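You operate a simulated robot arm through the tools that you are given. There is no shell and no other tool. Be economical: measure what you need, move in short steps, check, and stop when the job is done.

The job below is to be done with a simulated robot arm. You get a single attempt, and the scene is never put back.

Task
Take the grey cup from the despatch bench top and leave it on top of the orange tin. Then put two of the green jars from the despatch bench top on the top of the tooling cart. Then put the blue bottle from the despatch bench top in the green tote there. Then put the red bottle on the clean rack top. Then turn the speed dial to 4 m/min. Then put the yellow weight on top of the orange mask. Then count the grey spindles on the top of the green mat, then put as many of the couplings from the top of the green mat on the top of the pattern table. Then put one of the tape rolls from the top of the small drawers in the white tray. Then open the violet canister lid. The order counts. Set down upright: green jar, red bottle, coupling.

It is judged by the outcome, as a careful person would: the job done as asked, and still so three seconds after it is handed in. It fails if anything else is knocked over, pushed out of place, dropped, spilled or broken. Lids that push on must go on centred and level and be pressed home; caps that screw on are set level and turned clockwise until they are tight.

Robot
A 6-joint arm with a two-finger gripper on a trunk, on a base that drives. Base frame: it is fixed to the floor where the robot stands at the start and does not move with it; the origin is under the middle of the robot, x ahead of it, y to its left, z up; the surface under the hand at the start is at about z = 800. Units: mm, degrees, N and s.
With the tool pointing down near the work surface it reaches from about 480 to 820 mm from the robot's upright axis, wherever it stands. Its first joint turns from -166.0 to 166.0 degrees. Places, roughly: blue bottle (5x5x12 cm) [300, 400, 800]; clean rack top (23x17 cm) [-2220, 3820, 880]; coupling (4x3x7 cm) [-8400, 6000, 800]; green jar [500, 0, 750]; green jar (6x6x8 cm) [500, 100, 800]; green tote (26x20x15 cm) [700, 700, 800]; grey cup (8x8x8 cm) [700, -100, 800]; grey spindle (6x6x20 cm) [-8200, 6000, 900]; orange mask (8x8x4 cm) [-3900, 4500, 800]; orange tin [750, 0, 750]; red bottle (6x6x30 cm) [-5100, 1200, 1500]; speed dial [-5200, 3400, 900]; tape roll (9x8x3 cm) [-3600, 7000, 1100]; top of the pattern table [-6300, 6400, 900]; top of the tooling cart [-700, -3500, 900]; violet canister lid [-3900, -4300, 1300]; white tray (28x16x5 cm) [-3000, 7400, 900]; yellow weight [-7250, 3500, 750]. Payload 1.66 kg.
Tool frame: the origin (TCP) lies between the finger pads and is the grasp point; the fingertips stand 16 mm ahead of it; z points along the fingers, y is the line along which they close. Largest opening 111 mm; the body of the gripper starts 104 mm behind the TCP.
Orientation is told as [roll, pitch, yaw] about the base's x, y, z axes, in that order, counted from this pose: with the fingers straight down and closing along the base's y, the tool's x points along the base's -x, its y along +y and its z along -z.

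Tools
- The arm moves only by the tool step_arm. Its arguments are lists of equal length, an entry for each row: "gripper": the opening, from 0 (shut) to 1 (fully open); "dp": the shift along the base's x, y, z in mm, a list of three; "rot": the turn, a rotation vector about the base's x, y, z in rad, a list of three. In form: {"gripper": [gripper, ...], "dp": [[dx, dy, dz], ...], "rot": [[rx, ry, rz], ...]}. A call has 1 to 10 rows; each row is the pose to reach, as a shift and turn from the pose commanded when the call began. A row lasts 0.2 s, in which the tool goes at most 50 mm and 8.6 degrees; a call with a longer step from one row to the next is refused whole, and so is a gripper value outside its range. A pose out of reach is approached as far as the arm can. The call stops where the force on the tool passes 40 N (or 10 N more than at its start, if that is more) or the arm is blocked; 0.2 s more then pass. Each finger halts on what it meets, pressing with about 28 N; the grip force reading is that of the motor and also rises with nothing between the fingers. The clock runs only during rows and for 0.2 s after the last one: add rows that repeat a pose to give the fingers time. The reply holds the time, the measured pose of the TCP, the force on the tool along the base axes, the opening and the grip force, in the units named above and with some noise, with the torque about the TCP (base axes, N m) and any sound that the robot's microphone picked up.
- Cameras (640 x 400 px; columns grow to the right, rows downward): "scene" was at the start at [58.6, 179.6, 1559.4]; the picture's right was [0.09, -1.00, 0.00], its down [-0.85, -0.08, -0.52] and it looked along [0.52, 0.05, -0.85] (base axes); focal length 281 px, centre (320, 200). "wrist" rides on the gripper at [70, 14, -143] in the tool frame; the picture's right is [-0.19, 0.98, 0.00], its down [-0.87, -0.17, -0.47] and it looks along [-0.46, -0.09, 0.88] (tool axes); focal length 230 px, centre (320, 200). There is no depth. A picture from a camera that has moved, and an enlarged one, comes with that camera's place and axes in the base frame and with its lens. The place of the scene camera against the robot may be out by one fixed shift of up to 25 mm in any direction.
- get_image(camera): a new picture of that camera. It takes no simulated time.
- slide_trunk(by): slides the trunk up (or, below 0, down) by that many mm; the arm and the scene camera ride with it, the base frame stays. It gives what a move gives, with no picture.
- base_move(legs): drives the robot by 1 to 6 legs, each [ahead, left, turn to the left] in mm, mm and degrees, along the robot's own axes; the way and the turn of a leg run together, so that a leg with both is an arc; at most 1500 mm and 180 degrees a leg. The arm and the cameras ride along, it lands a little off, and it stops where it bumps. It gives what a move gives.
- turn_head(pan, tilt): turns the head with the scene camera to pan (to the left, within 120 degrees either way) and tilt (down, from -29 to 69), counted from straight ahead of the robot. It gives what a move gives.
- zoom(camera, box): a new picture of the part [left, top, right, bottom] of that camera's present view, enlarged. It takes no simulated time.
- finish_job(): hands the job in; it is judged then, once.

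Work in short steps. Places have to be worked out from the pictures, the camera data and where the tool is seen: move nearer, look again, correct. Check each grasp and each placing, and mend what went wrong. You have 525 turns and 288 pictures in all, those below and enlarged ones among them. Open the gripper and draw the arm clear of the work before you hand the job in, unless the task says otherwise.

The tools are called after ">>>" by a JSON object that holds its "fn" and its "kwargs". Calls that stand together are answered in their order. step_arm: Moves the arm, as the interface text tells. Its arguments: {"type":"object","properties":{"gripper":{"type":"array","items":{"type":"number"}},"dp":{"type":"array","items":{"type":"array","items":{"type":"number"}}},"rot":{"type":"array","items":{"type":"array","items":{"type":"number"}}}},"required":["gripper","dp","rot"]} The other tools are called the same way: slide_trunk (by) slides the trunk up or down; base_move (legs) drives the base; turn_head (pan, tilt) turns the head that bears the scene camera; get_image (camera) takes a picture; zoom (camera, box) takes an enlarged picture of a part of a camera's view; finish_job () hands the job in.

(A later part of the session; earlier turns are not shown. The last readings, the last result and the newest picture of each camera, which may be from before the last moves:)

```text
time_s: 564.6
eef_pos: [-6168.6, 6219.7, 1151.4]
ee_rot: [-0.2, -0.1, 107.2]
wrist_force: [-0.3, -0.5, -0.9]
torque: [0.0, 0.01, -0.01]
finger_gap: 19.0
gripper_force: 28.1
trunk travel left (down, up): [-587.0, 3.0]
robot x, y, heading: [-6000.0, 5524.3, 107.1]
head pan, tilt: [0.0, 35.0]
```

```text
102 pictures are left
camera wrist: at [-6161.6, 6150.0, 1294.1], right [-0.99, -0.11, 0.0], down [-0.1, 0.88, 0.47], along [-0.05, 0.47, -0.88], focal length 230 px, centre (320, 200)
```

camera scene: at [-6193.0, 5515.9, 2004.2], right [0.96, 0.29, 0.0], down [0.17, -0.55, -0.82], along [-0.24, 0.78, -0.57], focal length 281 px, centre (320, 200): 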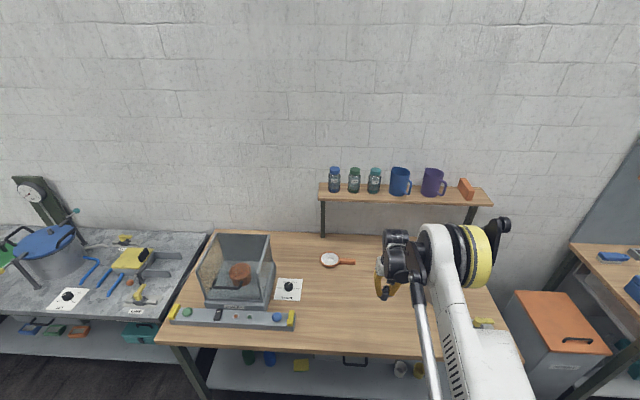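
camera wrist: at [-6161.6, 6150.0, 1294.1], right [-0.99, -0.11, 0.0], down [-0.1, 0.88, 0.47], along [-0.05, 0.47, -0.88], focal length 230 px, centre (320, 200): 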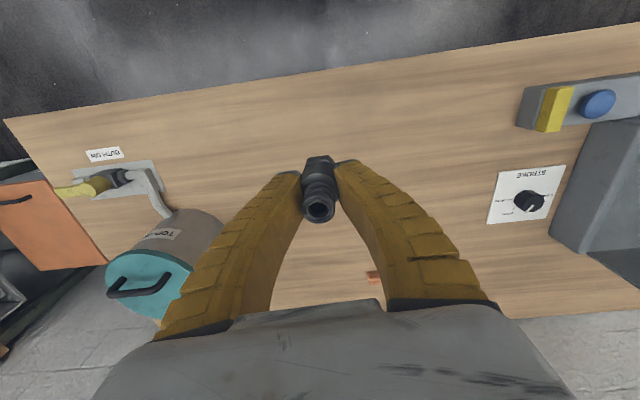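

The front middle of the pattern table is free. I move 40 mm ahead and lower by trunk to z≈900.

>>> {"fn": "step_arm", "kwargs": {"gripper": [0.1, 0.1], "dp": [[-6, 19, 0], [-12, 38, 0]], "rot": [[0, 0, 0], [0, 0, 0]]}}

>>> {"fn": "slide_trunk", "kwargs": {"by": -240}}

>>> {"fn": "get_image", "kwargs": {"camera": "wrist"}}

```text
time_s: 565.2
eef_pos: [-6180.0, 6260.1, 1150.5]
ee_rot: [-0.2, 0.0, 107.1]
wrist_force: [0.2, 0.2, -0.7]
torque: [-0.02, -0.01, 0.0]
finger_gap: 19.2
gripper_force: 28.4
trunk travel left (down, up): [-587.0, 3.0]
robot x, y, heading: [-5998.5, 5523.2, 107.2]
head pan, tilt: [0.0, 35.0]
```

```text
time_s: 567.7
eef_pos: [-6180.0, 6257.7, 911.1]
ee_rot: [-0.1, 0.0, 107.1]
wrist_force: [0.1, 0.5, -0.8]
torque: [0.0, -0.05, 0.03]
finger_gap: 18.9
gripper_force: 28.5
trunk travel left (down, up): [-347.0, 243.0]
robot x, y, heading: [-6004.1, 5523.8, 107.1]
head pan, tilt: [0.0, 35.0]
```

```text
101 pictures are left
camera wrist: at [-6173.0, 6188.2, 1054.1], right [-0.99, -0.11, 0.0], down [-0.1, 0.88, 0.47], along [-0.05, 0.47, -0.88], focal length 230 px, centre (320, 200)
```

wrist: 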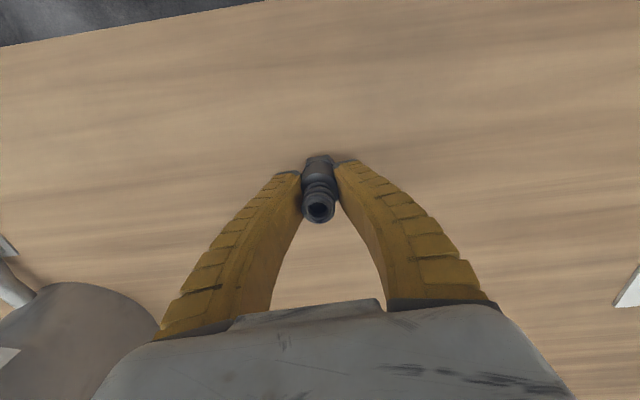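

Getting close; creep down with the arm.

>>> {"fn": "step_arm", "kwargs": {"gripper": [0.1, 0.1, 0.1, 0.1, 0.1, 0.1, 0.1], "dp": [[0, 0, -4], [0, 0, -8], [0, 0, -12], [0, 0, -16], [0, 0, -20], [0, 0, -23], [0, 0, -23]], "rot": [[0, 0, 0], [0, 0, 0], [0, 0, 0], [0, 0, 0], [0, 0, 0], [0, 0, 0], [0, 0, 0]]}}

>>> {"fn": "step_arm", "kwargs": {"gripper": [0.1, 0.1, 0.1, 0.1, 0.1, 0.1], "dp": [[0, 0, -2], [0, 0, -4], [0, 0, -6], [0, 0, -8], [0, 0, -10], [0, 0, -10]], "rot": [[0, 0, 0], [0, 0, 0], [0, 0, 0], [0, 0, 0], [0, 0, 0], [0, 0, 0]]}}

```text
time_s: 569.3
eef_pos: [-6178.5, 6250.0, 898.3]
ee_rot: [-0.2, -0.2, 107.1]
wrist_force: [0.3, 1.2, 0.7]
torque: [-0.01, -0.01, -0.01]
finger_gap: 18.9
gripper_force: 27.8
out of reach, approached as far as the arm can: row 3, 4, 5, 6, 7
trunk travel left (down, up): [-347.0, 243.0]
robot x, y, heading: [-6003.6, 5522.3, 107.0]
head pan, tilt: [0.0, 35.0]
```

```text
time_s: 570.7
eef_pos: [-6177.5, 6247.2, 895.9]
ee_rot: [-0.2, -0.2, 107.2]
wrist_force: [-3.6, 5.0, 18.5]
torque: [-0.04, 0.01, -0.02]
finger_gap: 21.0
gripper_force: 28.1
out of reach, approached as far as the arm can: row 3, 4, 5, 6
trunk travel left (down, up): [-347.0, 243.0]
robot x, y, heading: [-5999.8, 5521.1, 106.9]
head pan, tilt: [0.0, 35.0]
```

Contact reached (table ≈843). I ease up slightly, then open gently.

>>> {"fn": "step_arm", "kwargs": {"gripper": [0.1, 0.1, 0.25, 0.35, 0.45, 0.5], "dp": [[0, 0, 1], [0, 0, 1], [0, 0, 1], [0, 0, 1], [0, 0, 1], [0, 0, 1]], "rot": [[0, 0, 0], [0, 0, 0], [0, 0, 0], [0, 0, 0], [0, 0, 0], [0, 0, 0]]}}

>>> {"fn": "slide_trunk", "kwargs": {"by": 100}}

>>> {"fn": "get_image", "kwargs": {"camera": "wrist"}}

```text
time_s: 572.1
eef_pos: [-6177.3, 6247.4, 894.7]
ee_rot: [-0.2, 0.0, 107.0]
wrist_force: [-0.3, -0.8, -0.2]
torque: [0.0, -0.02, -0.02]
finger_gap: 57.7
gripper_force: 1.5
trunk travel left (down, up): [-347.0, 243.0]
robot x, y, heading: [-6003.0, 5523.7, 107.3]
head pan, tilt: [0.0, 35.0]
```

```text
time_s: 573.5
eef_pos: [-6177.5, 6247.2, 994.9]
ee_rot: [-0.2, 0.1, 107.0]
wrist_force: [0.5, -0.3, -0.6]
torque: [0.01, 0.0, 0.0]
finger_gap: 57.6
gripper_force: 1.7
trunk travel left (down, up): [-447.0, 143.0]
robot x, y, heading: [-6005.6, 5524.7, 107.3]
head pan, tilt: [0.0, 35.0]
```

```text
100 pictures are left
camera wrist: at [-6171.1, 6177.2, 1137.7], right [-0.99, -0.11, 0.0], down [-0.1, 0.88, 0.47], along [-0.05, 0.47, -0.88], focal length 230 px, centre (320, 200)
```

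wrist: 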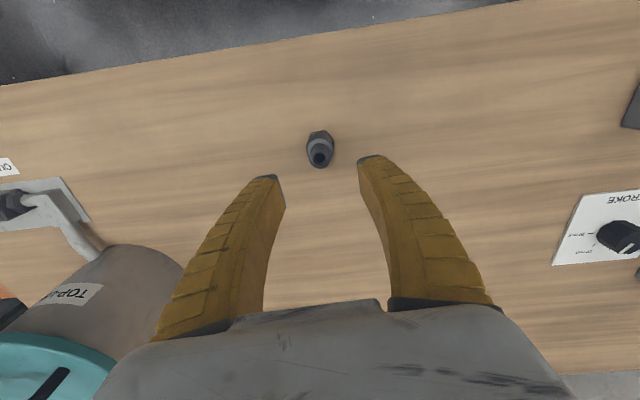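

First coupling stands upright. I raise, retract the arm and go back for the second coupling.

>>> {"fn": "slide_trunk", "kwargs": {"by": 140}}

>>> {"fn": "step_arm", "kwargs": {"gripper": [0.6, 0.6, 0.6, 0.6, 0.6], "dp": [[12, -38, 0], [24, -76, 0], [36, -115, 0], [47, -153, 0], [59, -191, 0]], "rot": [[0, 0, 0], [0, 0, 0], [0, 0, 0], [0, 0, 0], [0, 0, 0]]}}

>>> {"fn": "base_move", "kwargs": {"legs": [[0, 1100, 0], [0, 1080, 0], [300, 0, -0.8]]}}

>>> {"fn": "get_image", "kwargs": {"camera": "wrist"}}

```text
time_s: 575.1
eef_pos: [-6178.4, 6246.6, 1134.5]
ee_rot: [-0.1, 0.0, 107.1]
wrist_force: [1.0, -0.5, 0.8]
torque: [0.0, 0.01, 0.02]
finger_gap: 57.5
gripper_force: 1.2
trunk travel left (down, up): [-587.0, 3.0]
robot x, y, heading: [-6000.3, 5525.4, 107.0]
head pan, tilt: [0.0, 35.0]
```

```text
time_s: 576.3
eef_pos: [-6120.6, 6066.7, 1140.6]
ee_rot: [-0.2, 0.1, 107.1]
wrist_force: [-0.1, 0.1, -1.4]
torque: [0.02, 0.05, 0.02]
finger_gap: 68.2
gripper_force: 1.0
out of reach, approached as far as the arm can: row 5
trunk travel left (down, up): [-587.0, 3.0]
robot x, y, heading: [-6001.3, 5527.2, 107.4]
head pan, tilt: [0.0, 35.0]
```

```text
time_s: 588.7
eef_pos: [-8281.7, 5684.2, 1139.1]
ee_rot: [-0.1, 0.1, 107.9]
wrist_force: [-0.1, -0.1, 0.5]
torque: [-0.01, -0.01, 0.02]
finger_gap: 68.6
gripper_force: 1.2
trunk travel left (down, up): [-587.0, 3.0]
robot x, y, heading: [-8158.4, 5139.4, 107.8]
head pan, tilt: [0.0, 35.0]
```

```text
99 pictures are left
camera wrist: at [-8274.5, 5615.5, 1282.6], right [-0.99, -0.12, 0.0], down [-0.11, 0.88, 0.47], along [-0.05, 0.47, -0.88], focal length 230 px, centre (320, 200)
```

wrist: 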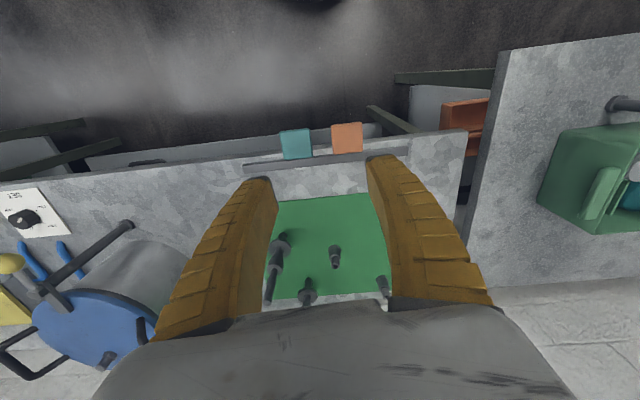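

B at ≈(-8354,6003). I drive 190 ahead and shift the arm over it.

>>> {"fn": "base_move", "kwargs": {"legs": [[190, 0, 0]]}}

>>> {"fn": "step_arm", "kwargs": {"gripper": [0.5, 0.5, 0.5], "dp": [[-5, 33, 0], [-10, 66, 0], [-14, 95, 0]], "rot": [[0, 0, 0], [0, 0, 0], [0, 0, 0]]}}

>>> {"fn": "get_image", "kwargs": {"camera": "wrist"}}

```text
time_s: 590.3
eef_pos: [-8343.5, 5871.3, 1139.4]
ee_rot: [-0.2, 0.2, 107.9]
wrist_force: [-0.1, 0.3, 0.5]
torque: [-0.03, -0.04, 0.04]
finger_gap: 68.4
gripper_force: 1.1
trunk travel left (down, up): [-587.0, 3.0]
robot x, y, heading: [-8215.1, 5328.2, 107.7]
head pan, tilt: [0.0, 35.0]
```

```text
time_s: 591.1
eef_pos: [-8357.6, 5965.9, 1138.7]
ee_rot: [-0.1, 0.1, 107.9]
wrist_force: [-0.5, -0.2, 0.2]
torque: [0.01, -0.01, -0.02]
finger_gap: 57.3
gripper_force: 1.5
trunk travel left (down, up): [-587.0, 3.0]
robot x, y, heading: [-8216.9, 5329.4, 108.1]
head pan, tilt: [0.0, 35.0]
```

```text
98 pictures are left
camera wrist: at [-8349.0, 5896.0, 1282.2], right [-0.99, -0.12, 0.0], down [-0.11, 0.88, 0.47], along [-0.05, 0.47, -0.88], focal length 230 px, centre (320, 200)
```

wrist: 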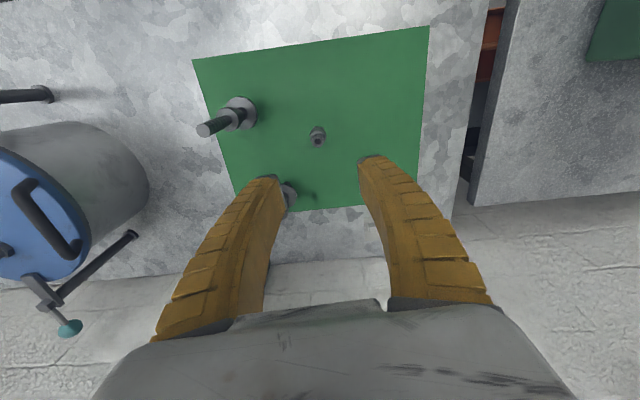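

B sits close to the tall spindles; coupling C at the back-left is freer. I shift the base a little and go for C instead.

>>> {"fn": "base_move", "kwargs": {"legs": [[30, 60, 0]]}}

>>> {"fn": "step_arm", "kwargs": {"gripper": [0.6, 0.6, 0.6, 0.6], "dp": [[-20, 25, 0], [-40, 50, 0], [-60, 75, 0], [-75, 90, 0]], "rot": [[0, 0, 0], [0, 0, 0], [0, 0, 0], [0, 0, 0]]}}

>>> {"fn": "get_image", "kwargs": {"camera": "wrist"}}

```text
time_s: 592.1
eef_pos: [-8423.4, 5975.0, 1140.3]
ee_rot: [-0.4, 0.2, 108.0]
wrist_force: [-0.5, 0.4, -0.3]
torque: [-0.03, -0.05, -0.03]
finger_gap: 57.8
gripper_force: 1.7
trunk travel left (down, up): [-587.0, 3.0]
robot x, y, heading: [-8281.7, 5335.6, 107.9]
head pan, tilt: [0.0, 35.0]
```

```text
time_s: 593.1
eef_pos: [-8497.5, 6059.9, 1143.4]
ee_rot: [-0.3, -0.2, 107.8]
wrist_force: [-0.2, 0.2, 0.3]
torque: [0.03, -0.06, -0.04]
finger_gap: 68.3
gripper_force: 0.9
out of reach, approached as far as the arm can: row 4
trunk travel left (down, up): [-587.0, 3.0]
robot x, y, heading: [-8282.3, 5336.2, 107.8]
head pan, tilt: [0.0, 35.0]
```

```text
97 pictures are left
camera wrist: at [-8489.7, 5990.5, 1287.4], right [-0.99, -0.12, 0.0], down [-0.11, 0.87, 0.47], along [-0.05, 0.47, -0.88], focal length 230 px, centre (320, 200)
```

wrist: 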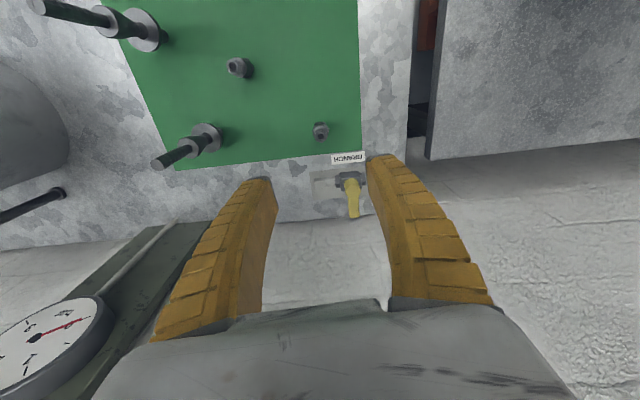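

C ≈(-8499,6081). I lower the trunk 190 and align.

>>> {"fn": "slide_trunk", "kwargs": {"by": -190}}

>>> {"fn": "step_arm", "kwargs": {"gripper": [0.6, 0.6], "dp": [[0, 10, 0], [-1, 20, 0]], "rot": [[0, 0, 0], [0, 0, 0]]}}

>>> {"fn": "get_image", "kwargs": {"camera": "wrist"}}

```text
time_s: 595.2
eef_pos: [-8496.1, 6060.4, 955.0]
ee_rot: [-0.2, -0.2, 107.9]
wrist_force: [0.8, -0.4, 0.6]
torque: [-0.03, -0.02, 0.01]
finger_gap: 68.4
gripper_force: 1.2
trunk travel left (down, up): [-397.0, 193.0]
robot x, y, heading: [-8283.4, 5335.6, 107.7]
head pan, tilt: [0.0, 35.0]
```

```text
time_s: 595.8
eef_pos: [-8496.3, 6069.0, 964.3]
ee_rot: [-0.3, -0.1, 107.9]
wrist_force: [-0.6, 0.6, -0.4]
torque: [0.02, 0.0, 0.01]
finger_gap: 68.6
gripper_force: 1.1
out of reach, approached as far as the arm can: row 1, 2
trunk travel left (down, up): [-397.0, 193.0]
robot x, y, heading: [-8282.9, 5337.9, 107.9]
head pan, tilt: [0.0, 35.0]
```

```text
96 pictures are left
camera wrist: at [-8487.5, 6000.1, 1106.6], right [-0.99, -0.12, 0.0], down [-0.11, 0.87, 0.47], along [-0.05, 0.47, -0.88], focal length 230 px, centre (320, 200)
```

wrist: 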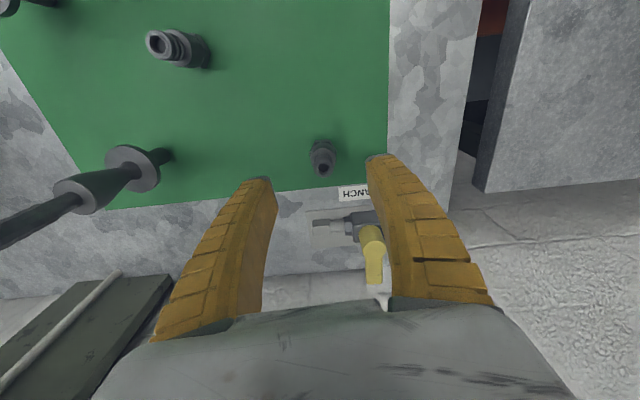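

I raise the arm within its better range while shifting, and use the trunk to go down.

>>> {"fn": "step_arm", "kwargs": {"gripper": [0.5, 0.5, 0.5, 0.5], "dp": [[0, 2, 40], [-1, 6, 80], [-2, 12, 110], [-2, 16, 110]], "rot": [[0, 0, 0], [0, 0, 0], [0, 0, 0], [0, 0, 0]]}}

>>> {"fn": "slide_trunk", "kwargs": {"by": -180}}

>>> {"fn": "get_image", "kwargs": {"camera": "wrist"}}

```text
time_s: 596.8
eef_pos: [-8496.4, 6085.8, 1075.0]
ee_rot: [-0.3, 0.0, 107.8]
wrist_force: [0.2, 0.7, 0.4]
torque: [0.0, 0.01, 0.04]
finger_gap: 57.7
gripper_force: 1.3
trunk travel left (down, up): [-397.0, 193.0]
robot x, y, heading: [-8282.9, 5338.9, 107.5]
head pan, tilt: [0.0, 35.0]
```

```text
time_s: 598.8
eef_pos: [-8496.9, 6085.5, 894.9]
ee_rot: [-0.2, -0.1, 107.9]
wrist_force: [0.8, -0.8, -0.1]
torque: [-0.01, 0.0, 0.0]
finger_gap: 57.5
gripper_force: 1.6
trunk travel left (down, up): [-217.0, 373.0]
robot x, y, heading: [-8280.7, 5337.5, 107.9]
head pan, tilt: [0.0, 35.0]
```

```text
95 pictures are left
camera wrist: at [-8488.4, 6015.8, 1037.4], right [-0.99, -0.12, 0.0], down [-0.11, 0.87, 0.47], along [-0.05, 0.47, -0.88], focal length 230 px, centre (320, 200)
```

wrist: 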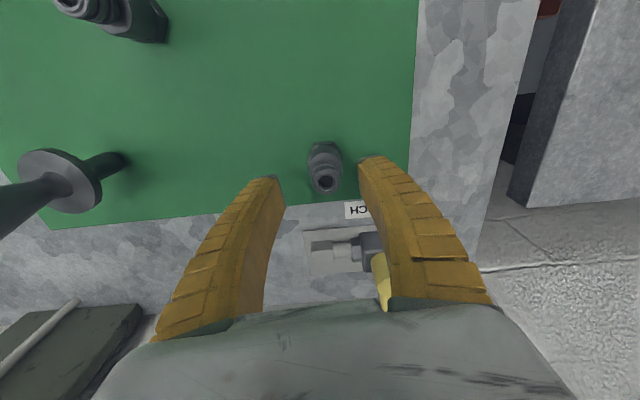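

Well aligned. Shift 3 mm and lower 33 by trunk, then close.

>>> {"fn": "step_arm", "kwargs": {"gripper": [0.5, 0.5], "dp": [[-3, 0, 0], [-3, 0, 0]], "rot": [[0, 0, 0], [0, 0, 0]]}}

>>> {"fn": "slide_trunk", "kwargs": {"by": -33}}

>>> {"fn": "step_arm", "kwargs": {"gripper": [0.4, 0.25, 0.1, 0.1, 0.1], "dp": [[0, 0, 0], [0, 0, 0], [0, 0, 0], [0, 0, 0], [0, 0, 0]], "rot": [[0, 0, 0], [0, 0, 0], [0, 0, 0], [0, 0, 0], [0, 0, 0]]}}

>>> {"fn": "slide_trunk", "kwargs": {"by": 60}}

>>> {"fn": "get_image", "kwargs": {"camera": "wrist"}}

```text
time_s: 599.4
eef_pos: [-8499.0, 6085.2, 894.5]
ee_rot: [-0.2, 0.0, 107.8]
wrist_force: [-0.6, -0.9, -0.5]
torque: [-0.03, 0.0, -0.02]
finger_gap: 57.6
gripper_force: 1.2
trunk travel left (down, up): [-217.0, 373.0]
robot x, y, heading: [-8286.4, 5338.6, 107.9]
head pan, tilt: [0.0, 35.0]
```

```text
time_s: 600.1
eef_pos: [-8500.1, 6085.9, 860.8]
ee_rot: [-0.2, -0.1, 107.9]
wrist_force: [0.0, -0.2, -0.1]
torque: [0.03, -0.01, 0.01]
finger_gap: 57.4
gripper_force: 1.3
trunk travel left (down, up): [-184.0, 406.0]
robot x, y, heading: [-8281.6, 5336.6, 108.0]
head pan, tilt: [0.0, 35.0]
```

```text
time_s: 601.3
eef_pos: [-8499.4, 6084.7, 860.7]
ee_rot: [-0.1, -0.1, 107.9]
wrist_force: [-1.0, -4.7, 4.7]
torque: [-0.19, -0.06, -0.07]
finger_gap: 23.0
gripper_force: 27.9
trunk travel left (down, up): [-184.0, 406.0]
robot x, y, heading: [-8282.8, 5337.3, 108.1]
head pan, tilt: [0.0, 35.0]
```

```text
time_s: 602.3
eef_pos: [-8500.2, 6086.4, 920.7]
ee_rot: [-0.2, 0.0, 107.8]
wrist_force: [-0.4, 0.3, -0.8]
torque: [-0.01, -0.03, -0.02]
finger_gap: 19.7
gripper_force: 28.5
trunk travel left (down, up): [-244.0, 346.0]
robot x, y, heading: [-8281.7, 5337.1, 108.0]
head pan, tilt: [0.0, 35.0]
```

```text
94 pictures are left
camera wrist: at [-8491.7, 6016.2, 1063.7], right [-0.99, -0.12, 0.0], down [-0.11, 0.87, 0.47], along [-0.05, 0.47, -0.88], focal length 230 px, centre (320, 200)
```

wrist: 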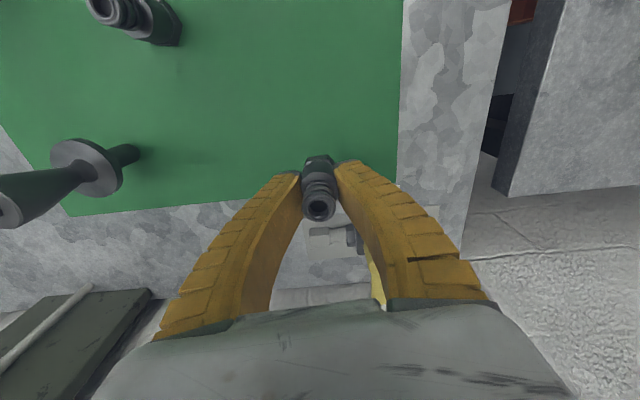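

Second coupling held. I raise, retract, and drive to the pattern table again.

>>> {"fn": "slide_trunk", "kwargs": {"by": 220}}

>>> {"fn": "base_move", "kwargs": {"legs": [[-473, 0, -1.3], [0, -1100, 0], [0, -1042, 0]]}}

>>> {"fn": "get_image", "kwargs": {"camera": "wrist"}}

```text
time_s: 604.7
eef_pos: [-8499.4, 6086.0, 1141.0]
ee_rot: [-0.3, 0.0, 107.8]
wrist_force: [0.3, -0.5, -1.3]
torque: [0.01, 0.02, 0.03]
finger_gap: 19.6
gripper_force: 28.2
trunk travel left (down, up): [-464.0, 126.0]
robot x, y, heading: [-8282.8, 5336.0, 107.8]
head pan, tilt: [0.0, 35.0]
```

```text
time_s: 617.7
eef_pos: [-6266.6, 6206.1, 1141.4]
ee_rot: [-0.2, 0.0, 105.6]
wrist_force: [0.7, 0.7, -0.1]
torque: [0.0, 0.01, 0.01]
finger_gap: 18.7
gripper_force: 28.2
trunk travel left (down, up): [-464.0, 126.0]
robot x, y, heading: [-6084.0, 5451.1, 105.8]
head pan, tilt: [0.0, 35.0]
```

```text
93 pictures are left
camera wrist: at [-6260.9, 6137.0, 1284.0], right [-1.0, -0.08, 0.0], down [-0.07, 0.88, 0.47], along [-0.04, 0.47, -0.88], focal length 230 px, centre (320, 200)
```

wrist: 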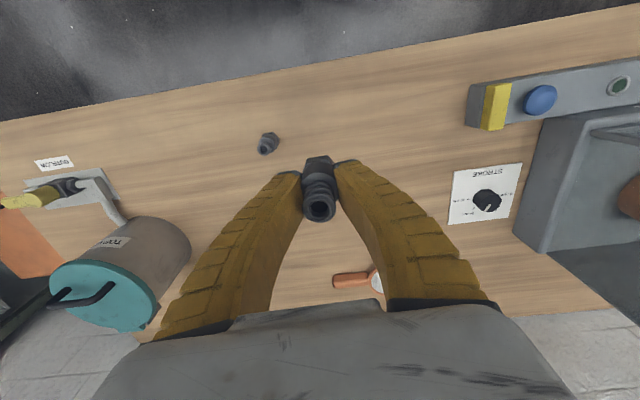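

Landing point is free, ~95 mm from the first coupling. I lower by trunk.

>>> {"fn": "slide_trunk", "kwargs": {"by": -225}}

>>> {"fn": "slide_trunk", "kwargs": {"by": -14}}

>>> {"fn": "slide_trunk", "kwargs": {"by": -4}}

```text
time_s: 620.1
eef_pos: [-6266.4, 6206.6, 917.3]
ee_rot: [-0.2, -0.1, 105.6]
wrist_force: [-0.7, -0.3, -1.2]
torque: [0.02, 0.04, -0.02]
finger_gap: 19.0
gripper_force: 27.7
trunk travel left (down, up): [-239.0, 351.0]
robot x, y, heading: [-6077.9, 5452.9, 105.9]
head pan, tilt: [0.0, 35.0]
```

```text
time_s: 620.7
eef_pos: [-6265.8, 6207.1, 902.9]
ee_rot: [-0.2, -0.2, 105.6]
wrist_force: [-0.5, -0.4, -0.6]
torque: [0.01, 0.01, -0.03]
finger_gap: 19.0
gripper_force: 27.9
trunk travel left (down, up): [-225.0, 365.0]
robot x, y, heading: [-6083.0, 5452.5, 105.4]
head pan, tilt: [0.0, 35.0]
```

```text
time_s: 621.3
eef_pos: [-6265.9, 6207.1, 898.3]
ee_rot: [-0.2, 0.0, 105.6]
wrist_force: [-0.5, -0.4, 2.0]
torque: [-0.02, -0.03, -0.03]
finger_gap: 18.7
gripper_force: 28.1
trunk travel left (down, up): [-221.0, 369.0]
robot x, y, heading: [-6081.6, 5449.6, 105.8]
head pan, tilt: [0.0, 35.0]
```

Contact begins at 898. One more millimetre, then release and rise.

>>> {"fn": "slide_trunk", "kwargs": {"by": -1.5}}

>>> {"fn": "step_arm", "kwargs": {"gripper": [0.2, 0.28, 0.36, 0.45, 0.5], "dp": [[0, 0, 0], [0, 0, 0], [0, 0, 0], [0, 0, 0], [0, 0, 0]], "rot": [[0, 0, 0], [0, 0, 0], [0, 0, 0], [0, 0, 0], [0, 0, 0]]}}

>>> {"fn": "slide_trunk", "kwargs": {"by": 150}}

>>> {"fn": "get_image", "kwargs": {"camera": "wrist"}}

```text
time_s: 621.8
eef_pos: [-6267.4, 6205.3, 897.0]
ee_rot: [-0.2, -0.1, 105.6]
wrist_force: [-2.7, 4.5, 14.2]
torque: [-0.04, -0.01, -0.02]
finger_gap: 18.9
gripper_force: 27.6
trunk travel left (down, up): [-219.0, 371.0]
robot x, y, heading: [-6078.9, 5450.8, 105.7]
head pan, tilt: [0.0, 35.0]
```

```text
time_s: 623.0
eef_pos: [-6266.3, 6206.3, 897.8]
ee_rot: [-0.2, 0.0, 105.6]
wrist_force: [0.2, 0.3, 1.1]
torque: [0.0, 0.04, -0.03]
finger_gap: 57.1
gripper_force: 1.7
trunk travel left (down, up): [-219.0, 371.0]
robot x, y, heading: [-6080.6, 5452.0, 105.8]
head pan, tilt: [0.0, 35.0]
```

```text
time_s: 624.7
eef_pos: [-6265.2, 6206.3, 1046.3]
ee_rot: [-0.2, 0.0, 105.6]
wrist_force: [-0.2, -0.2, -0.1]
torque: [0.0, 0.02, 0.03]
finger_gap: 57.7
gripper_force: 1.7
trunk travel left (down, up): [-369.0, 221.0]
robot x, y, heading: [-6076.5, 5450.4, 105.5]
head pan, tilt: [0.0, 35.0]
```

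```text
92 pictures are left
camera wrist: at [-6261.2, 6137.0, 1189.3], right [-1.0, -0.08, 0.0], down [-0.07, 0.88, 0.47], along [-0.04, 0.47, -0.88], focal length 230 px, centre (320, 200)
```

wrist: 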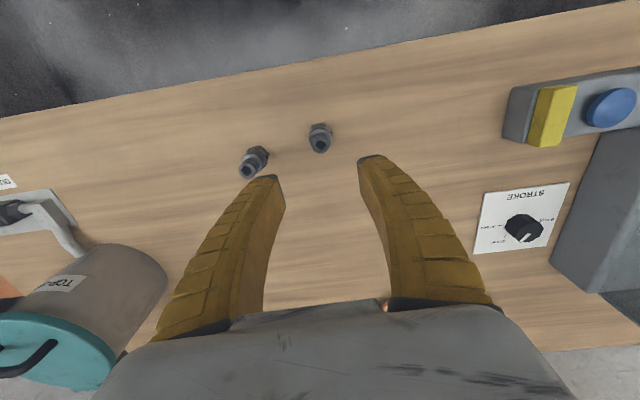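

Both couplings stand upright on the pattern table. Next the tape roll: I drive east toward the storage shelves and look.

>>> {"fn": "slide_trunk", "kwargs": {"by": 80}}

>>> {"fn": "base_move", "kwargs": {"legs": [[60, 0, 0], [0, -900, 0], [-100, -900, 0]]}}

>>> {"fn": "turn_head", "kwargs": {"pan": -35, "tilt": 25}}

>>> {"fn": "get_image", "kwargs": {"camera": "scene"}}

```text
time_s: 625.9
eef_pos: [-6265.9, 6206.7, 1126.1]
ee_rot: [-0.2, 0.0, 105.5]
wrist_force: [0.2, -0.6, 0.3]
torque: [0.02, 0.02, 0.0]
finger_gap: 57.4
gripper_force: 1.7
trunk travel left (down, up): [-449.0, 140.0]
robot x, y, heading: [-6078.9, 5453.1, 105.7]
head pan, tilt: [0.0, 35.0]
```

```text
time_s: 635.5
eef_pos: [-4524.2, 6657.9, 1127.2]
ee_rot: [-0.2, -0.1, 105.1]
wrist_force: [-0.1, 0.7, 1.0]
torque: [-0.02, 0.01, 0.0]
finger_gap: 57.4
gripper_force: 1.0
trunk travel left (down, up): [-449.0, 140.0]
robot x, y, heading: [-4341.1, 5898.0, 105.2]
head pan, tilt: [0.0, 35.0]
```

```text
time_s: 636.5
eef_pos: [-4524.8, 6658.1, 1126.4]
ee_rot: [-0.3, 0.1, 105.1]
wrist_force: [0.6, 0.2, 0.2]
torque: [0.01, -0.01, -0.01]
finger_gap: 57.6
gripper_force: 1.4
trunk travel left (down, up): [-449.0, 140.0]
robot x, y, heading: [-4344.8, 5896.2, 105.3]
head pan, tilt: [-35.0, 25.0]
```

```text
91 pictures are left
camera scene: at [-4478.2, 5900.1, 1882.4], right [0.94, -0.34, 0.0], down [-0.14, -0.4, -0.91], along [0.31, 0.85, -0.42], focal length 281 px, centre (320, 200)
```

scene: 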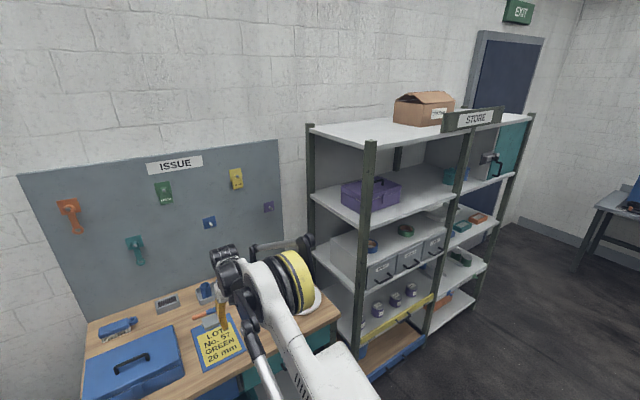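

I enlarge the shelf with the drawers.

>>> {"fn": "zoom", "kwargs": {"camera": "scene", "box": [320, 150, 520, 340]}}

```text
2.11 times, centred on (420, 245) of scene
camera zoom: at [-4478.2, 5900.1, 1882.4], right [0.94, -0.34, 0.0], down [-0.14, -0.4, -0.91], along [0.31, 0.85, -0.42], focal length 591 px, centre (110, 105)
```

zoom: 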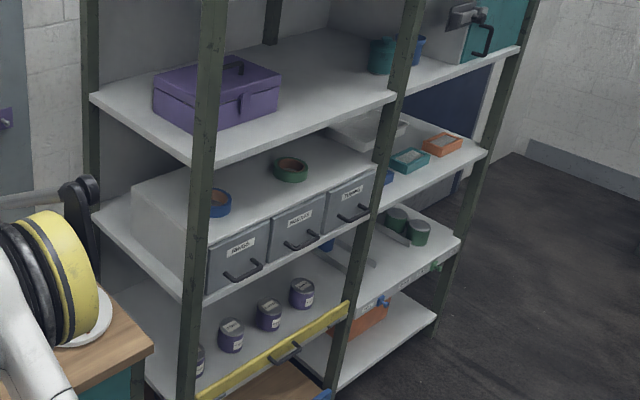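

Tape rolls (blue and green) lie on top of the drawers, under a shelf with ~170 mm clearance; the white tray is one bay to the right. I back off the bench and move in front of the rack.

>>> {"fn": "base_move", "kwargs": {"legs": [[-250, 0, 0], [0, -900, 0], [-150, 0, 0]]}}

>>> {"fn": "turn_head", "kwargs": {"pan": 0, "tilt": 30}}

>>> {"fn": "get_image", "kwargs": {"camera": "scene"}}

```text
time_s: 643.7
eef_pos: [-3557.1, 6510.2, 1128.2]
ee_rot: [-0.3, 0.1, 105.8]
wrist_force: [-0.4, -0.8, 0.3]
torque: [0.05, -0.01, 0.01]
finger_gap: 57.5
gripper_force: 1.6
trunk travel left (down, up): [-449.0, 140.0]
robot x, y, heading: [-3366.5, 5756.8, 105.7]
head pan, tilt: [-35.0, 25.0]
```

```text
time_s: 644.7
eef_pos: [-3558.2, 6510.7, 1125.9]
ee_rot: [-0.3, -0.1, 105.7]
wrist_force: [0.1, -0.3, 0.2]
torque: [-0.04, 0.02, -0.01]
finger_gap: 57.7
gripper_force: 1.1
trunk travel left (down, up): [-449.0, 140.0]
robot x, y, heading: [-3368.3, 5751.8, 105.9]
head pan, tilt: [0.0, 30.0]
```

```text
89 pictures are left
camera scene: at [-3559.4, 5754.9, 1874.5], right [0.96, 0.27, 0.0], down [0.14, -0.48, -0.87], along [-0.23, 0.83, -0.5], focal length 281 px, centre (320, 200)
```

scene: 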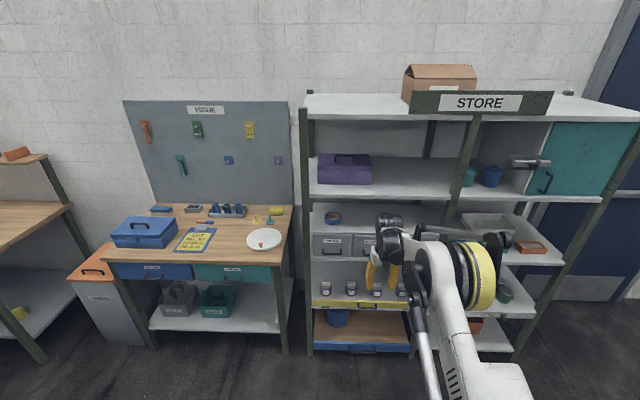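

I lower the trunk fully (so the forearm won't align with the tool later) and raise the arm to compensate.

>>> {"fn": "slide_trunk", "kwargs": {"by": -430}}

>>> {"fn": "step_arm", "kwargs": {"gripper": [1, 1, 1, 1, 1, 1, 1, 1, 1, 1], "dp": [[0, -5, 45], [0, -10, 90], [0, -15, 135], [0, -20, 180], [0, -25, 225], [0, -30, 270], [0, -35, 315], [0, -40, 360], [0, -45, 405], [0, -50, 450]], "rot": [[0, 0, 0], [0, 0, 0], [0, 0, 0], [0, 0, 0], [0, 0, 0], [0, 0, 0], [0, 0, 0], [0, 0, 0], [0, 0, 0], [0, 0, 0]]}}

```text
refused: -430 is not a number from -400 to 400
```

```text
time_s: 646.9
eef_pos: [-3555.9, 6462.7, 1575.2]
ee_rot: [-0.2, -0.1, 105.8]
wrist_force: [-0.4, 0.2, 0.9]
torque: [0.01, 0.0, 0.02]
finger_gap: 110.7
gripper_force: 0.0
trunk travel left (down, up): [-449.0, 140.0]
robot x, y, heading: [-3364.5, 5756.5, 105.9]
head pan, tilt: [0.0, 30.0]
```

Now the trunk down 400.

>>> {"fn": "slide_trunk", "kwargs": {"by": -400}}

>>> {"fn": "get_image", "kwargs": {"camera": "scene"}}

>>> {"fn": "get_image", "kwargs": {"camera": "wrist"}}

```text
time_s: 650.7
eef_pos: [-3557.0, 6462.9, 1175.9]
ee_rot: [-0.1, -0.1, 105.9]
wrist_force: [0.3, 0.0, 0.0]
torque: [0.01, 0.0, -0.02]
finger_gap: 110.9
gripper_force: 0.1
trunk travel left (down, up): [-49.0, 540.0]
robot x, y, heading: [-3370.6, 5753.2, 105.9]
head pan, tilt: [0.0, 30.0]
```

```text
88 pictures are left
camera scene: at [-3559.5, 5754.9, 1474.5], right [0.96, 0.27, 0.0], down [0.14, -0.48, -0.87], along [-0.24, 0.83, -0.5], focal length 281 px, centre (320, 200)
```

scene: 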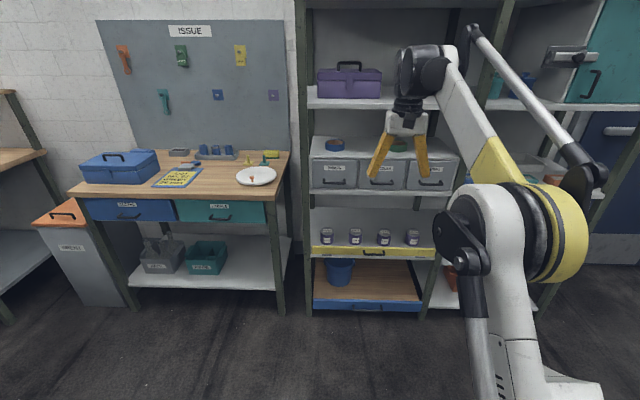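

```text
87 pictures are left
camera wrist: at [-3551.4, 6392.5, 1318.3], right [-1.0, -0.08, 0.0], down [-0.08, 0.88, 0.47], along [-0.04, 0.47, -0.88], focal length 230 px, centre (320, 200)
```

wrist: 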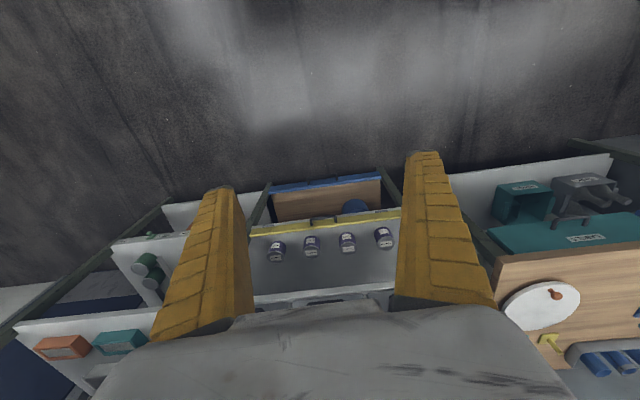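

I tilt the tool to 65° (25° below horizontal).

>>> {"fn": "step_arm", "kwargs": {"gripper": [1, 1, 1, 1, 1, 1, 1, 1, 1], "dp": [[0, 0, 0], [0, 0, 0], [0, 0, 0], [0, 0, 0], [0, 0, 0], [0, 0, 0], [0, 0, 0], [0, 0, 0], [0, 0, 0]], "rot": [[0.136, 0.039, 0], [0.273, 0.078, 0], [0.409, 0.117, 0], [0.545, 0.155, 0], [0.682, 0.194, 0], [0.818, 0.233, 0], [0.955, 0.272, 0], [1.091, 0.311, 0], [1.091, 0.311, 0]]}}

>>> {"fn": "get_image", "kwargs": {"camera": "wrist"}}

```text
time_s: 652.7
eef_pos: [-3557.1, 6462.6, 1175.8]
ee_rot: [0.2, -65.3, 105.5]
wrist_force: [-0.5, 0.2, -0.8]
torque: [-0.04, 0.0, 0.02]
finger_gap: 110.7
gripper_force: 0.0
trunk travel left (down, up): [-49.0, 540.0]
robot x, y, heading: [-3370.4, 5756.2, 105.8]
head pan, tilt: [0.0, 30.0]
```

```text
86 pictures are left
camera wrist: at [-3526.9, 6307.1, 1172.7], right [-0.97, -0.19, 0.17], down [0.18, -0.02, 0.98], along [-0.18, 0.98, 0.05], focal length 230 px, centre (320, 200)
```

wrist: 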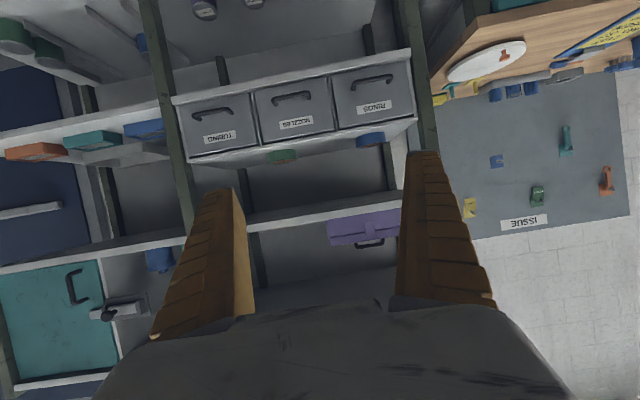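

Excellent view: drawers' top z≈1057, shelf lip ≈1208, green roll ≈(-3568,6970). I pitch to 12° below horizontal, set z≈1080, and move the base to align.

>>> {"fn": "step_arm", "kwargs": {"gripper": [1, 1, 1, 1], "dp": [[0, 0, -25], [0, 0, -50], [0, 0, -75], [0, 0, -96]], "rot": [[0.11, 0.031, 0], [0.218, 0.062, 0], [0.218, 0.062, 0], [0.218, 0.062, 0]]}}

>>> {"fn": "base_move", "kwargs": {"legs": [[270, -128, 0]]}}

>>> {"fn": "get_image", "kwargs": {"camera": "wrist"}}

```text
time_s: 653.7
eef_pos: [-3557.8, 6464.0, 1079.2]
ee_rot: [0.5, -78.1, 105.3]
wrist_force: [0.0, -0.1, 0.7]
torque: [-0.01, 0.0, 0.0]
finger_gap: 111.0
gripper_force: 0.0
trunk travel left (down, up): [-49.0, 540.0]
robot x, y, heading: [-3368.7, 5754.4, 105.8]
head pan, tilt: [0.0, 30.0]
```

```text
time_s: 655.8
eef_pos: [-3513.0, 6762.3, 1079.6]
ee_rot: [0.5, -77.9, 105.3]
wrist_force: [-0.7, 0.2, 0.3]
torque: [-0.04, 0.0, -0.01]
finger_gap: 110.7
gripper_force: 0.0
trunk travel left (down, up): [-49.0, 540.0]
robot x, y, heading: [-3324.3, 6054.5, 105.9]
head pan, tilt: [0.0, 30.0]
```

```text
85 pictures are left
camera wrist: at [-3483.9, 6611.1, 1041.2], right [-0.96, -0.23, 0.19], down [0.24, -0.23, 0.94], along [-0.17, 0.95, 0.27], focal length 230 px, centre (320, 200)
```

wrist: 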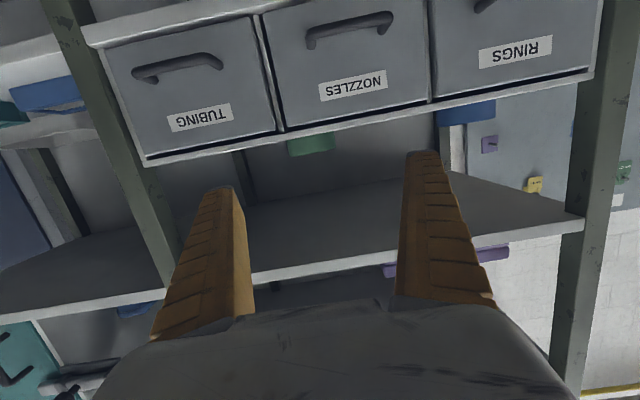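

Refining from two views: rack front at y≈6915, drawers' top z≈1035, roll G≈(-3570,7062,1050). I change the pitch to 30° below horizontal, shift right 27, and drive 150 ahead.

>>> {"fn": "step_arm", "kwargs": {"gripper": [1, 1, 1], "dp": [[9, 3, 0], [18, 5, 0], [26, 7, 0]], "rot": [[-0.1, -0.029, 0], [-0.2, -0.057, 0], [-0.302, -0.086, 0]]}}

>>> {"fn": "base_move", "kwargs": {"legs": [[130, 0, 0]]}}

>>> {"fn": "get_image", "kwargs": {"camera": "wrist"}}

```text
time_s: 656.6
eef_pos: [-3487.1, 6768.1, 1079.6]
ee_rot: [0.0, -59.9, 105.6]
wrist_force: [-0.9, 0.0, -1.0]
torque: [0.03, -0.03, -0.01]
finger_gap: 110.8
gripper_force: 0.0
trunk travel left (down, up): [-49.0, 540.0]
robot x, y, heading: [-3325.1, 6051.6, 105.9]
head pan, tilt: [0.0, 30.0]
```

```text
time_s: 657.9
eef_pos: [-3521.3, 6893.5, 1078.7]
ee_rot: [-0.1, -60.0, 105.6]
wrist_force: [0.0, 0.0, -0.3]
torque: [0.0, 0.03, -0.01]
finger_gap: 110.6
gripper_force: 0.1
trunk travel left (down, up): [-49.0, 540.0]
robot x, y, heading: [-3358.2, 6183.3, 105.9]
head pan, tilt: [0.0, 30.0]
```

```text
84 pictures are left
camera wrist: at [-3492.6, 6738.9, 1090.6], right [-0.97, -0.17, 0.16], down [0.16, 0.07, 0.99], along [-0.18, 0.98, -0.04], focal length 230 px, centre (320, 200)
```

wrist: 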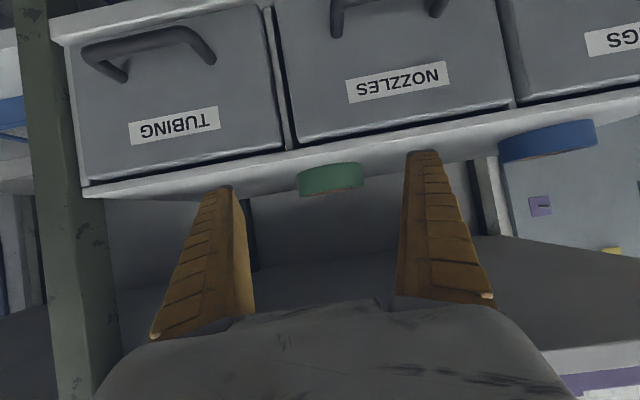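

Lateral offset ~5 mm left. I set z≈1064, shift 5 left, and drive 90 mm ahead, stopping just before the roll.

>>> {"fn": "step_arm", "kwargs": {"gripper": [1, 1], "dp": [[-5, -1, -8], [-5, -1, -15]], "rot": [[0, 0, 0], [0, 0, 0]]}}

>>> {"fn": "base_move", "kwargs": {"legs": [[90, 0, 0]]}}

>>> {"fn": "get_image", "kwargs": {"camera": "wrist"}}

>>> {"fn": "get_image", "kwargs": {"camera": "scene"}}

```text
time_s: 658.5
eef_pos: [-3526.4, 6892.8, 1064.7]
ee_rot: [0.1, -60.1, 105.5]
wrist_force: [0.2, 0.0, 0.3]
torque: [0.01, 0.03, -0.02]
finger_gap: 111.0
gripper_force: 0.1
trunk travel left (down, up): [-49.0, 540.0]
robot x, y, heading: [-3358.3, 6178.0, 105.8]
head pan, tilt: [0.0, 30.0]
```

```text
time_s: 659.5
eef_pos: [-3551.7, 6979.7, 1064.5]
ee_rot: [0.1, -60.0, 105.6]
wrist_force: [0.3, -0.2, 0.2]
torque: [0.03, 0.0, 0.02]
finger_gap: 110.8
gripper_force: 0.0
trunk travel left (down, up): [-49.0, 540.0]
robot x, y, heading: [-3381.3, 6265.4, 106.1]
head pan, tilt: [0.0, 30.0]
```

```text
83 pictures are left
camera wrist: at [-3522.3, 6824.0, 1075.5], right [-0.97, -0.18, 0.16], down [0.16, 0.07, 0.99], along [-0.18, 0.98, -0.04], focal length 230 px, centre (320, 200)
```

wrist: 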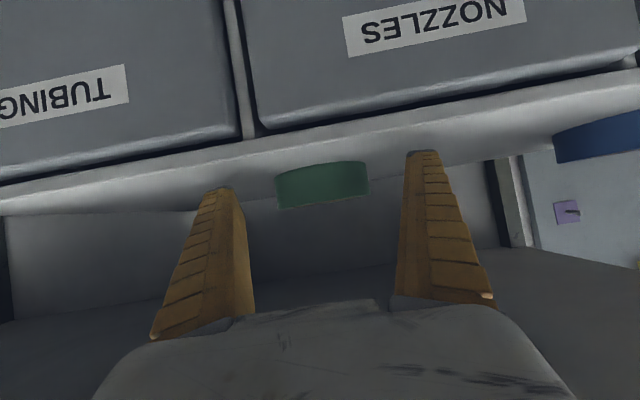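

```text
82 pictures are left
camera scene: at [-3574.8, 6266.1, 1474.4], right [0.96, 0.27, 0.0], down [0.14, -0.48, -0.87], along [-0.24, 0.83, -0.5], focal length 281 px, centre (320, 200)
```

scene: 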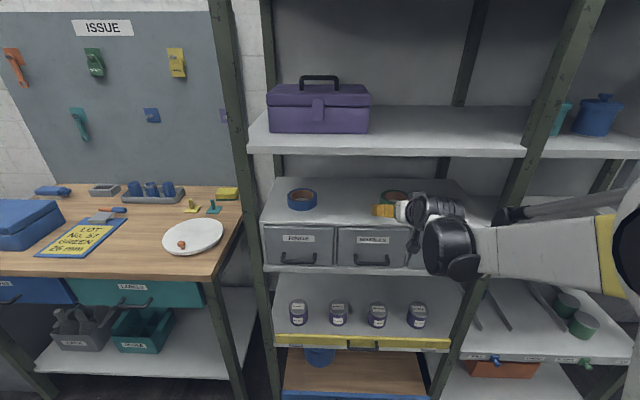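

The roll is 60 mm ahead and laterally centred. I advance with the arm and close.

>>> {"fn": "step_arm", "kwargs": {"gripper": [1, 1, 1, 1], "dp": [[-4, 15, -1], [-8, 30, -2], [-12, 44, -3], [-16, 57, -3]], "rot": [[0, 0, 0], [0, 0, 0], [0, 0, 0], [0, 0, 0]]}}

>>> {"fn": "get_image", "kwargs": {"camera": "wrist"}}

```text
time_s: 660.5
eef_pos: [-3568.3, 7035.5, 1062.7]
ee_rot: [0.0, -60.0, 105.8]
wrist_force: [0.0, 0.3, 0.6]
torque: [-0.04, 0.03, 0.01]
finger_gap: 111.0
gripper_force: 0.2
trunk travel left (down, up): [-49.0, 540.0]
robot x, y, heading: [-3382.4, 6268.5, 106.0]
head pan, tilt: [0.0, 30.0]
```

```text
81 pictures are left
camera wrist: at [-3538.3, 6880.7, 1073.6], right [-0.97, -0.18, 0.16], down [0.15, 0.07, 0.99], along [-0.18, 0.98, -0.04], focal length 230 px, centre (320, 200)
```

wrist: 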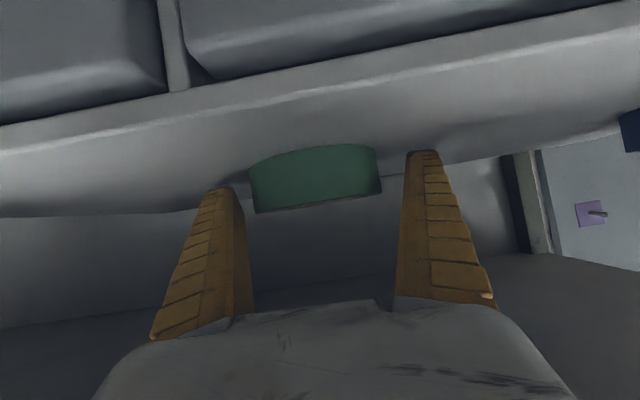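

Roll is between the fingers. Close.

>>> {"fn": "step_arm", "kwargs": {"gripper": [0.9, 0.8, 0.7, 0.6, 0.6, 0.6], "dp": [[0, 0, 0], [0, 0, 0], [0, 0, 0], [0, 0, 0], [0, 0, 0], [0, 0, 0]], "rot": [[0, 0, 0], [0, 0, 0], [0, 0, 0], [0, 0, 0], [0, 0, 0], [0, 0, 0]]}}

>>> {"fn": "step_arm", "kwargs": {"gripper": [0.6, 0.6, 0.6, 0.6], "dp": [[0, 0, 4], [0, 0, 10], [0, 0, 15], [0, 0, 15]], "rot": [[0, 0, 0], [0, 0, 0], [0, 0, 0], [0, 0, 0]]}}

>>> {"fn": "get_image", "kwargs": {"camera": "wrist"}}

```text
time_s: 662.0
eef_pos: [-3568.1, 7035.4, 1064.0]
ee_rot: [0.1, -60.0, 105.7]
wrist_force: [0.6, -1.4, 2.5]
torque: [-0.04, 0.12, 0.06]
finger_gap: 84.3
gripper_force: 28.3
trunk travel left (down, up): [-49.0, 540.0]
robot x, y, heading: [-3383.6, 6265.0, 106.1]
head pan, tilt: [0.0, 30.0]
```

```text
time_s: 663.0
eef_pos: [-3568.8, 7036.8, 1077.5]
ee_rot: [0.0, -60.0, 105.6]
wrist_force: [0.0, 0.3, -1.4]
torque: [-0.05, 0.01, -0.03]
finger_gap: 77.8
gripper_force: 28.3
trunk travel left (down, up): [-49.0, 540.0]
robot x, y, heading: [-3383.1, 6265.6, 106.2]
head pan, tilt: [0.0, 30.0]
```

```text
80 pictures are left
camera wrist: at [-3538.8, 6881.2, 1088.3], right [-0.97, -0.18, 0.16], down [0.16, 0.07, 0.99], along [-0.18, 0.98, -0.04], focal length 230 px, centre (320, 200)
```

wrist: 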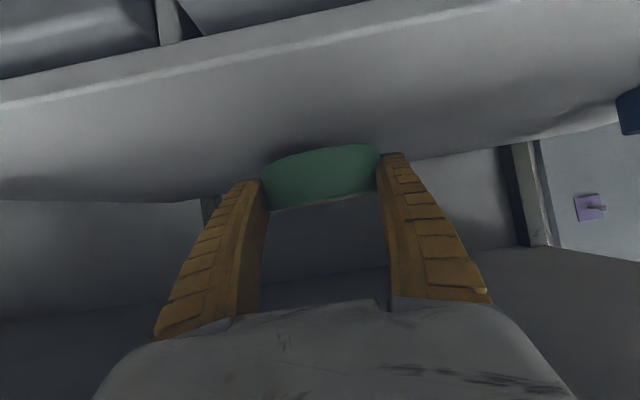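

The roll is held. I back out of the rack, then move right toward the white tray bay and look.

>>> {"fn": "base_move", "kwargs": {"legs": [[-330, 0, 0], [0, -560, 0]]}}

>>> {"fn": "get_image", "kwargs": {"camera": "wrist"}}

>>> {"fn": "get_image", "kwargs": {"camera": "scene"}}

```text
time_s: 667.9
eef_pos: [-2933.9, 6873.9, 1077.3]
ee_rot: [0.1, -60.0, 105.3]
wrist_force: [-0.4, 0.6, -0.4]
torque: [-0.01, -0.02, 0.03]
finger_gap: 77.1
gripper_force: 28.1
trunk travel left (down, up): [-49.0, 540.0]
robot x, y, heading: [-2753.1, 6104.1, 105.7]
head pan, tilt: [0.0, 30.0]
```

```text
79 pictures are left
camera wrist: at [-2905.2, 6718.9, 1088.2], right [-0.97, -0.17, 0.17], down [0.16, 0.07, 0.99], along [-0.18, 0.98, -0.04], focal length 230 px, centre (320, 200)
```

wrist: 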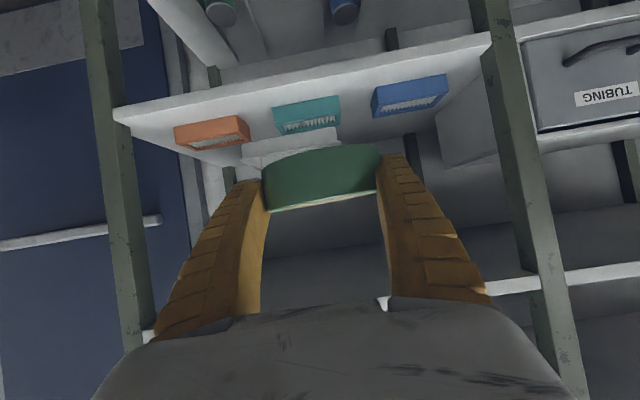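

```text
78 pictures are left
camera scene: at [-2944.4, 6103.7, 1474.5], right [0.96, 0.27, 0.0], down [0.13, -0.48, -0.87], along [-0.23, 0.83, -0.5], focal length 281 px, centre (320, 200)
```

scene: 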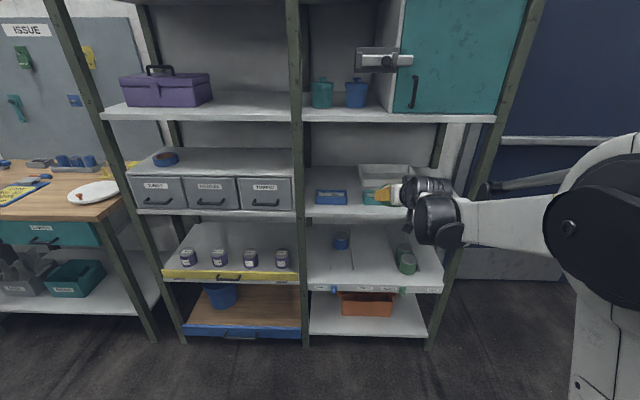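

I enlarge the wrist view to measure bins, tray and shelf heights.

>>> {"fn": "zoom", "kwargs": {"camera": "wrist", "box": [100, 20, 500, 220]}}

>>> {"fn": "zoom", "kwargs": {"camera": "scene", "box": [290, 100, 450, 240]}}

```text
1.60 times, centred on (300, 120) of wrist
camera zoom: at [-2905.2, 6718.9, 1088.2], right [-0.97, -0.17, 0.17], down [0.16, 0.07, 0.99], along [-0.18, 0.98, -0.04], focal length 368 px, centre (352, 328)
```

zoom: 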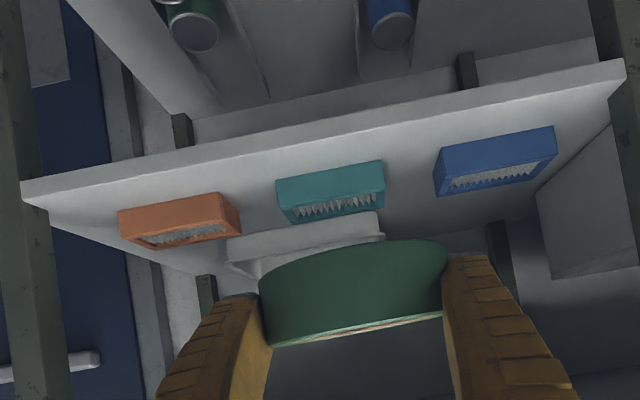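

```text
2.86 times, centred on (370, 170) of scene
camera zoom: at [-2944.4, 6103.7, 1474.5], right [0.96, 0.27, 0.0], down [0.13, -0.48, -0.87], along [-0.23, 0.83, -0.5], focal length 802 px, centre (177, 286)
```

zoom: 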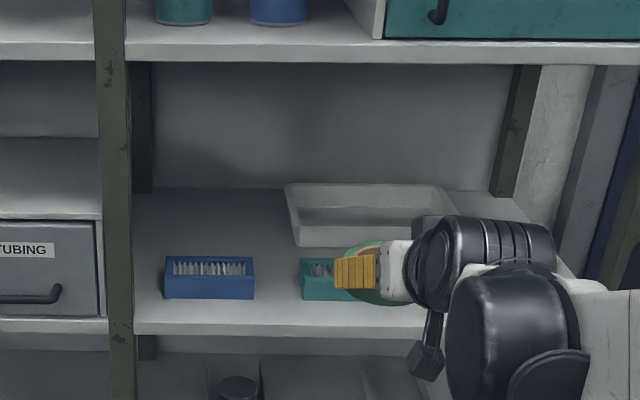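

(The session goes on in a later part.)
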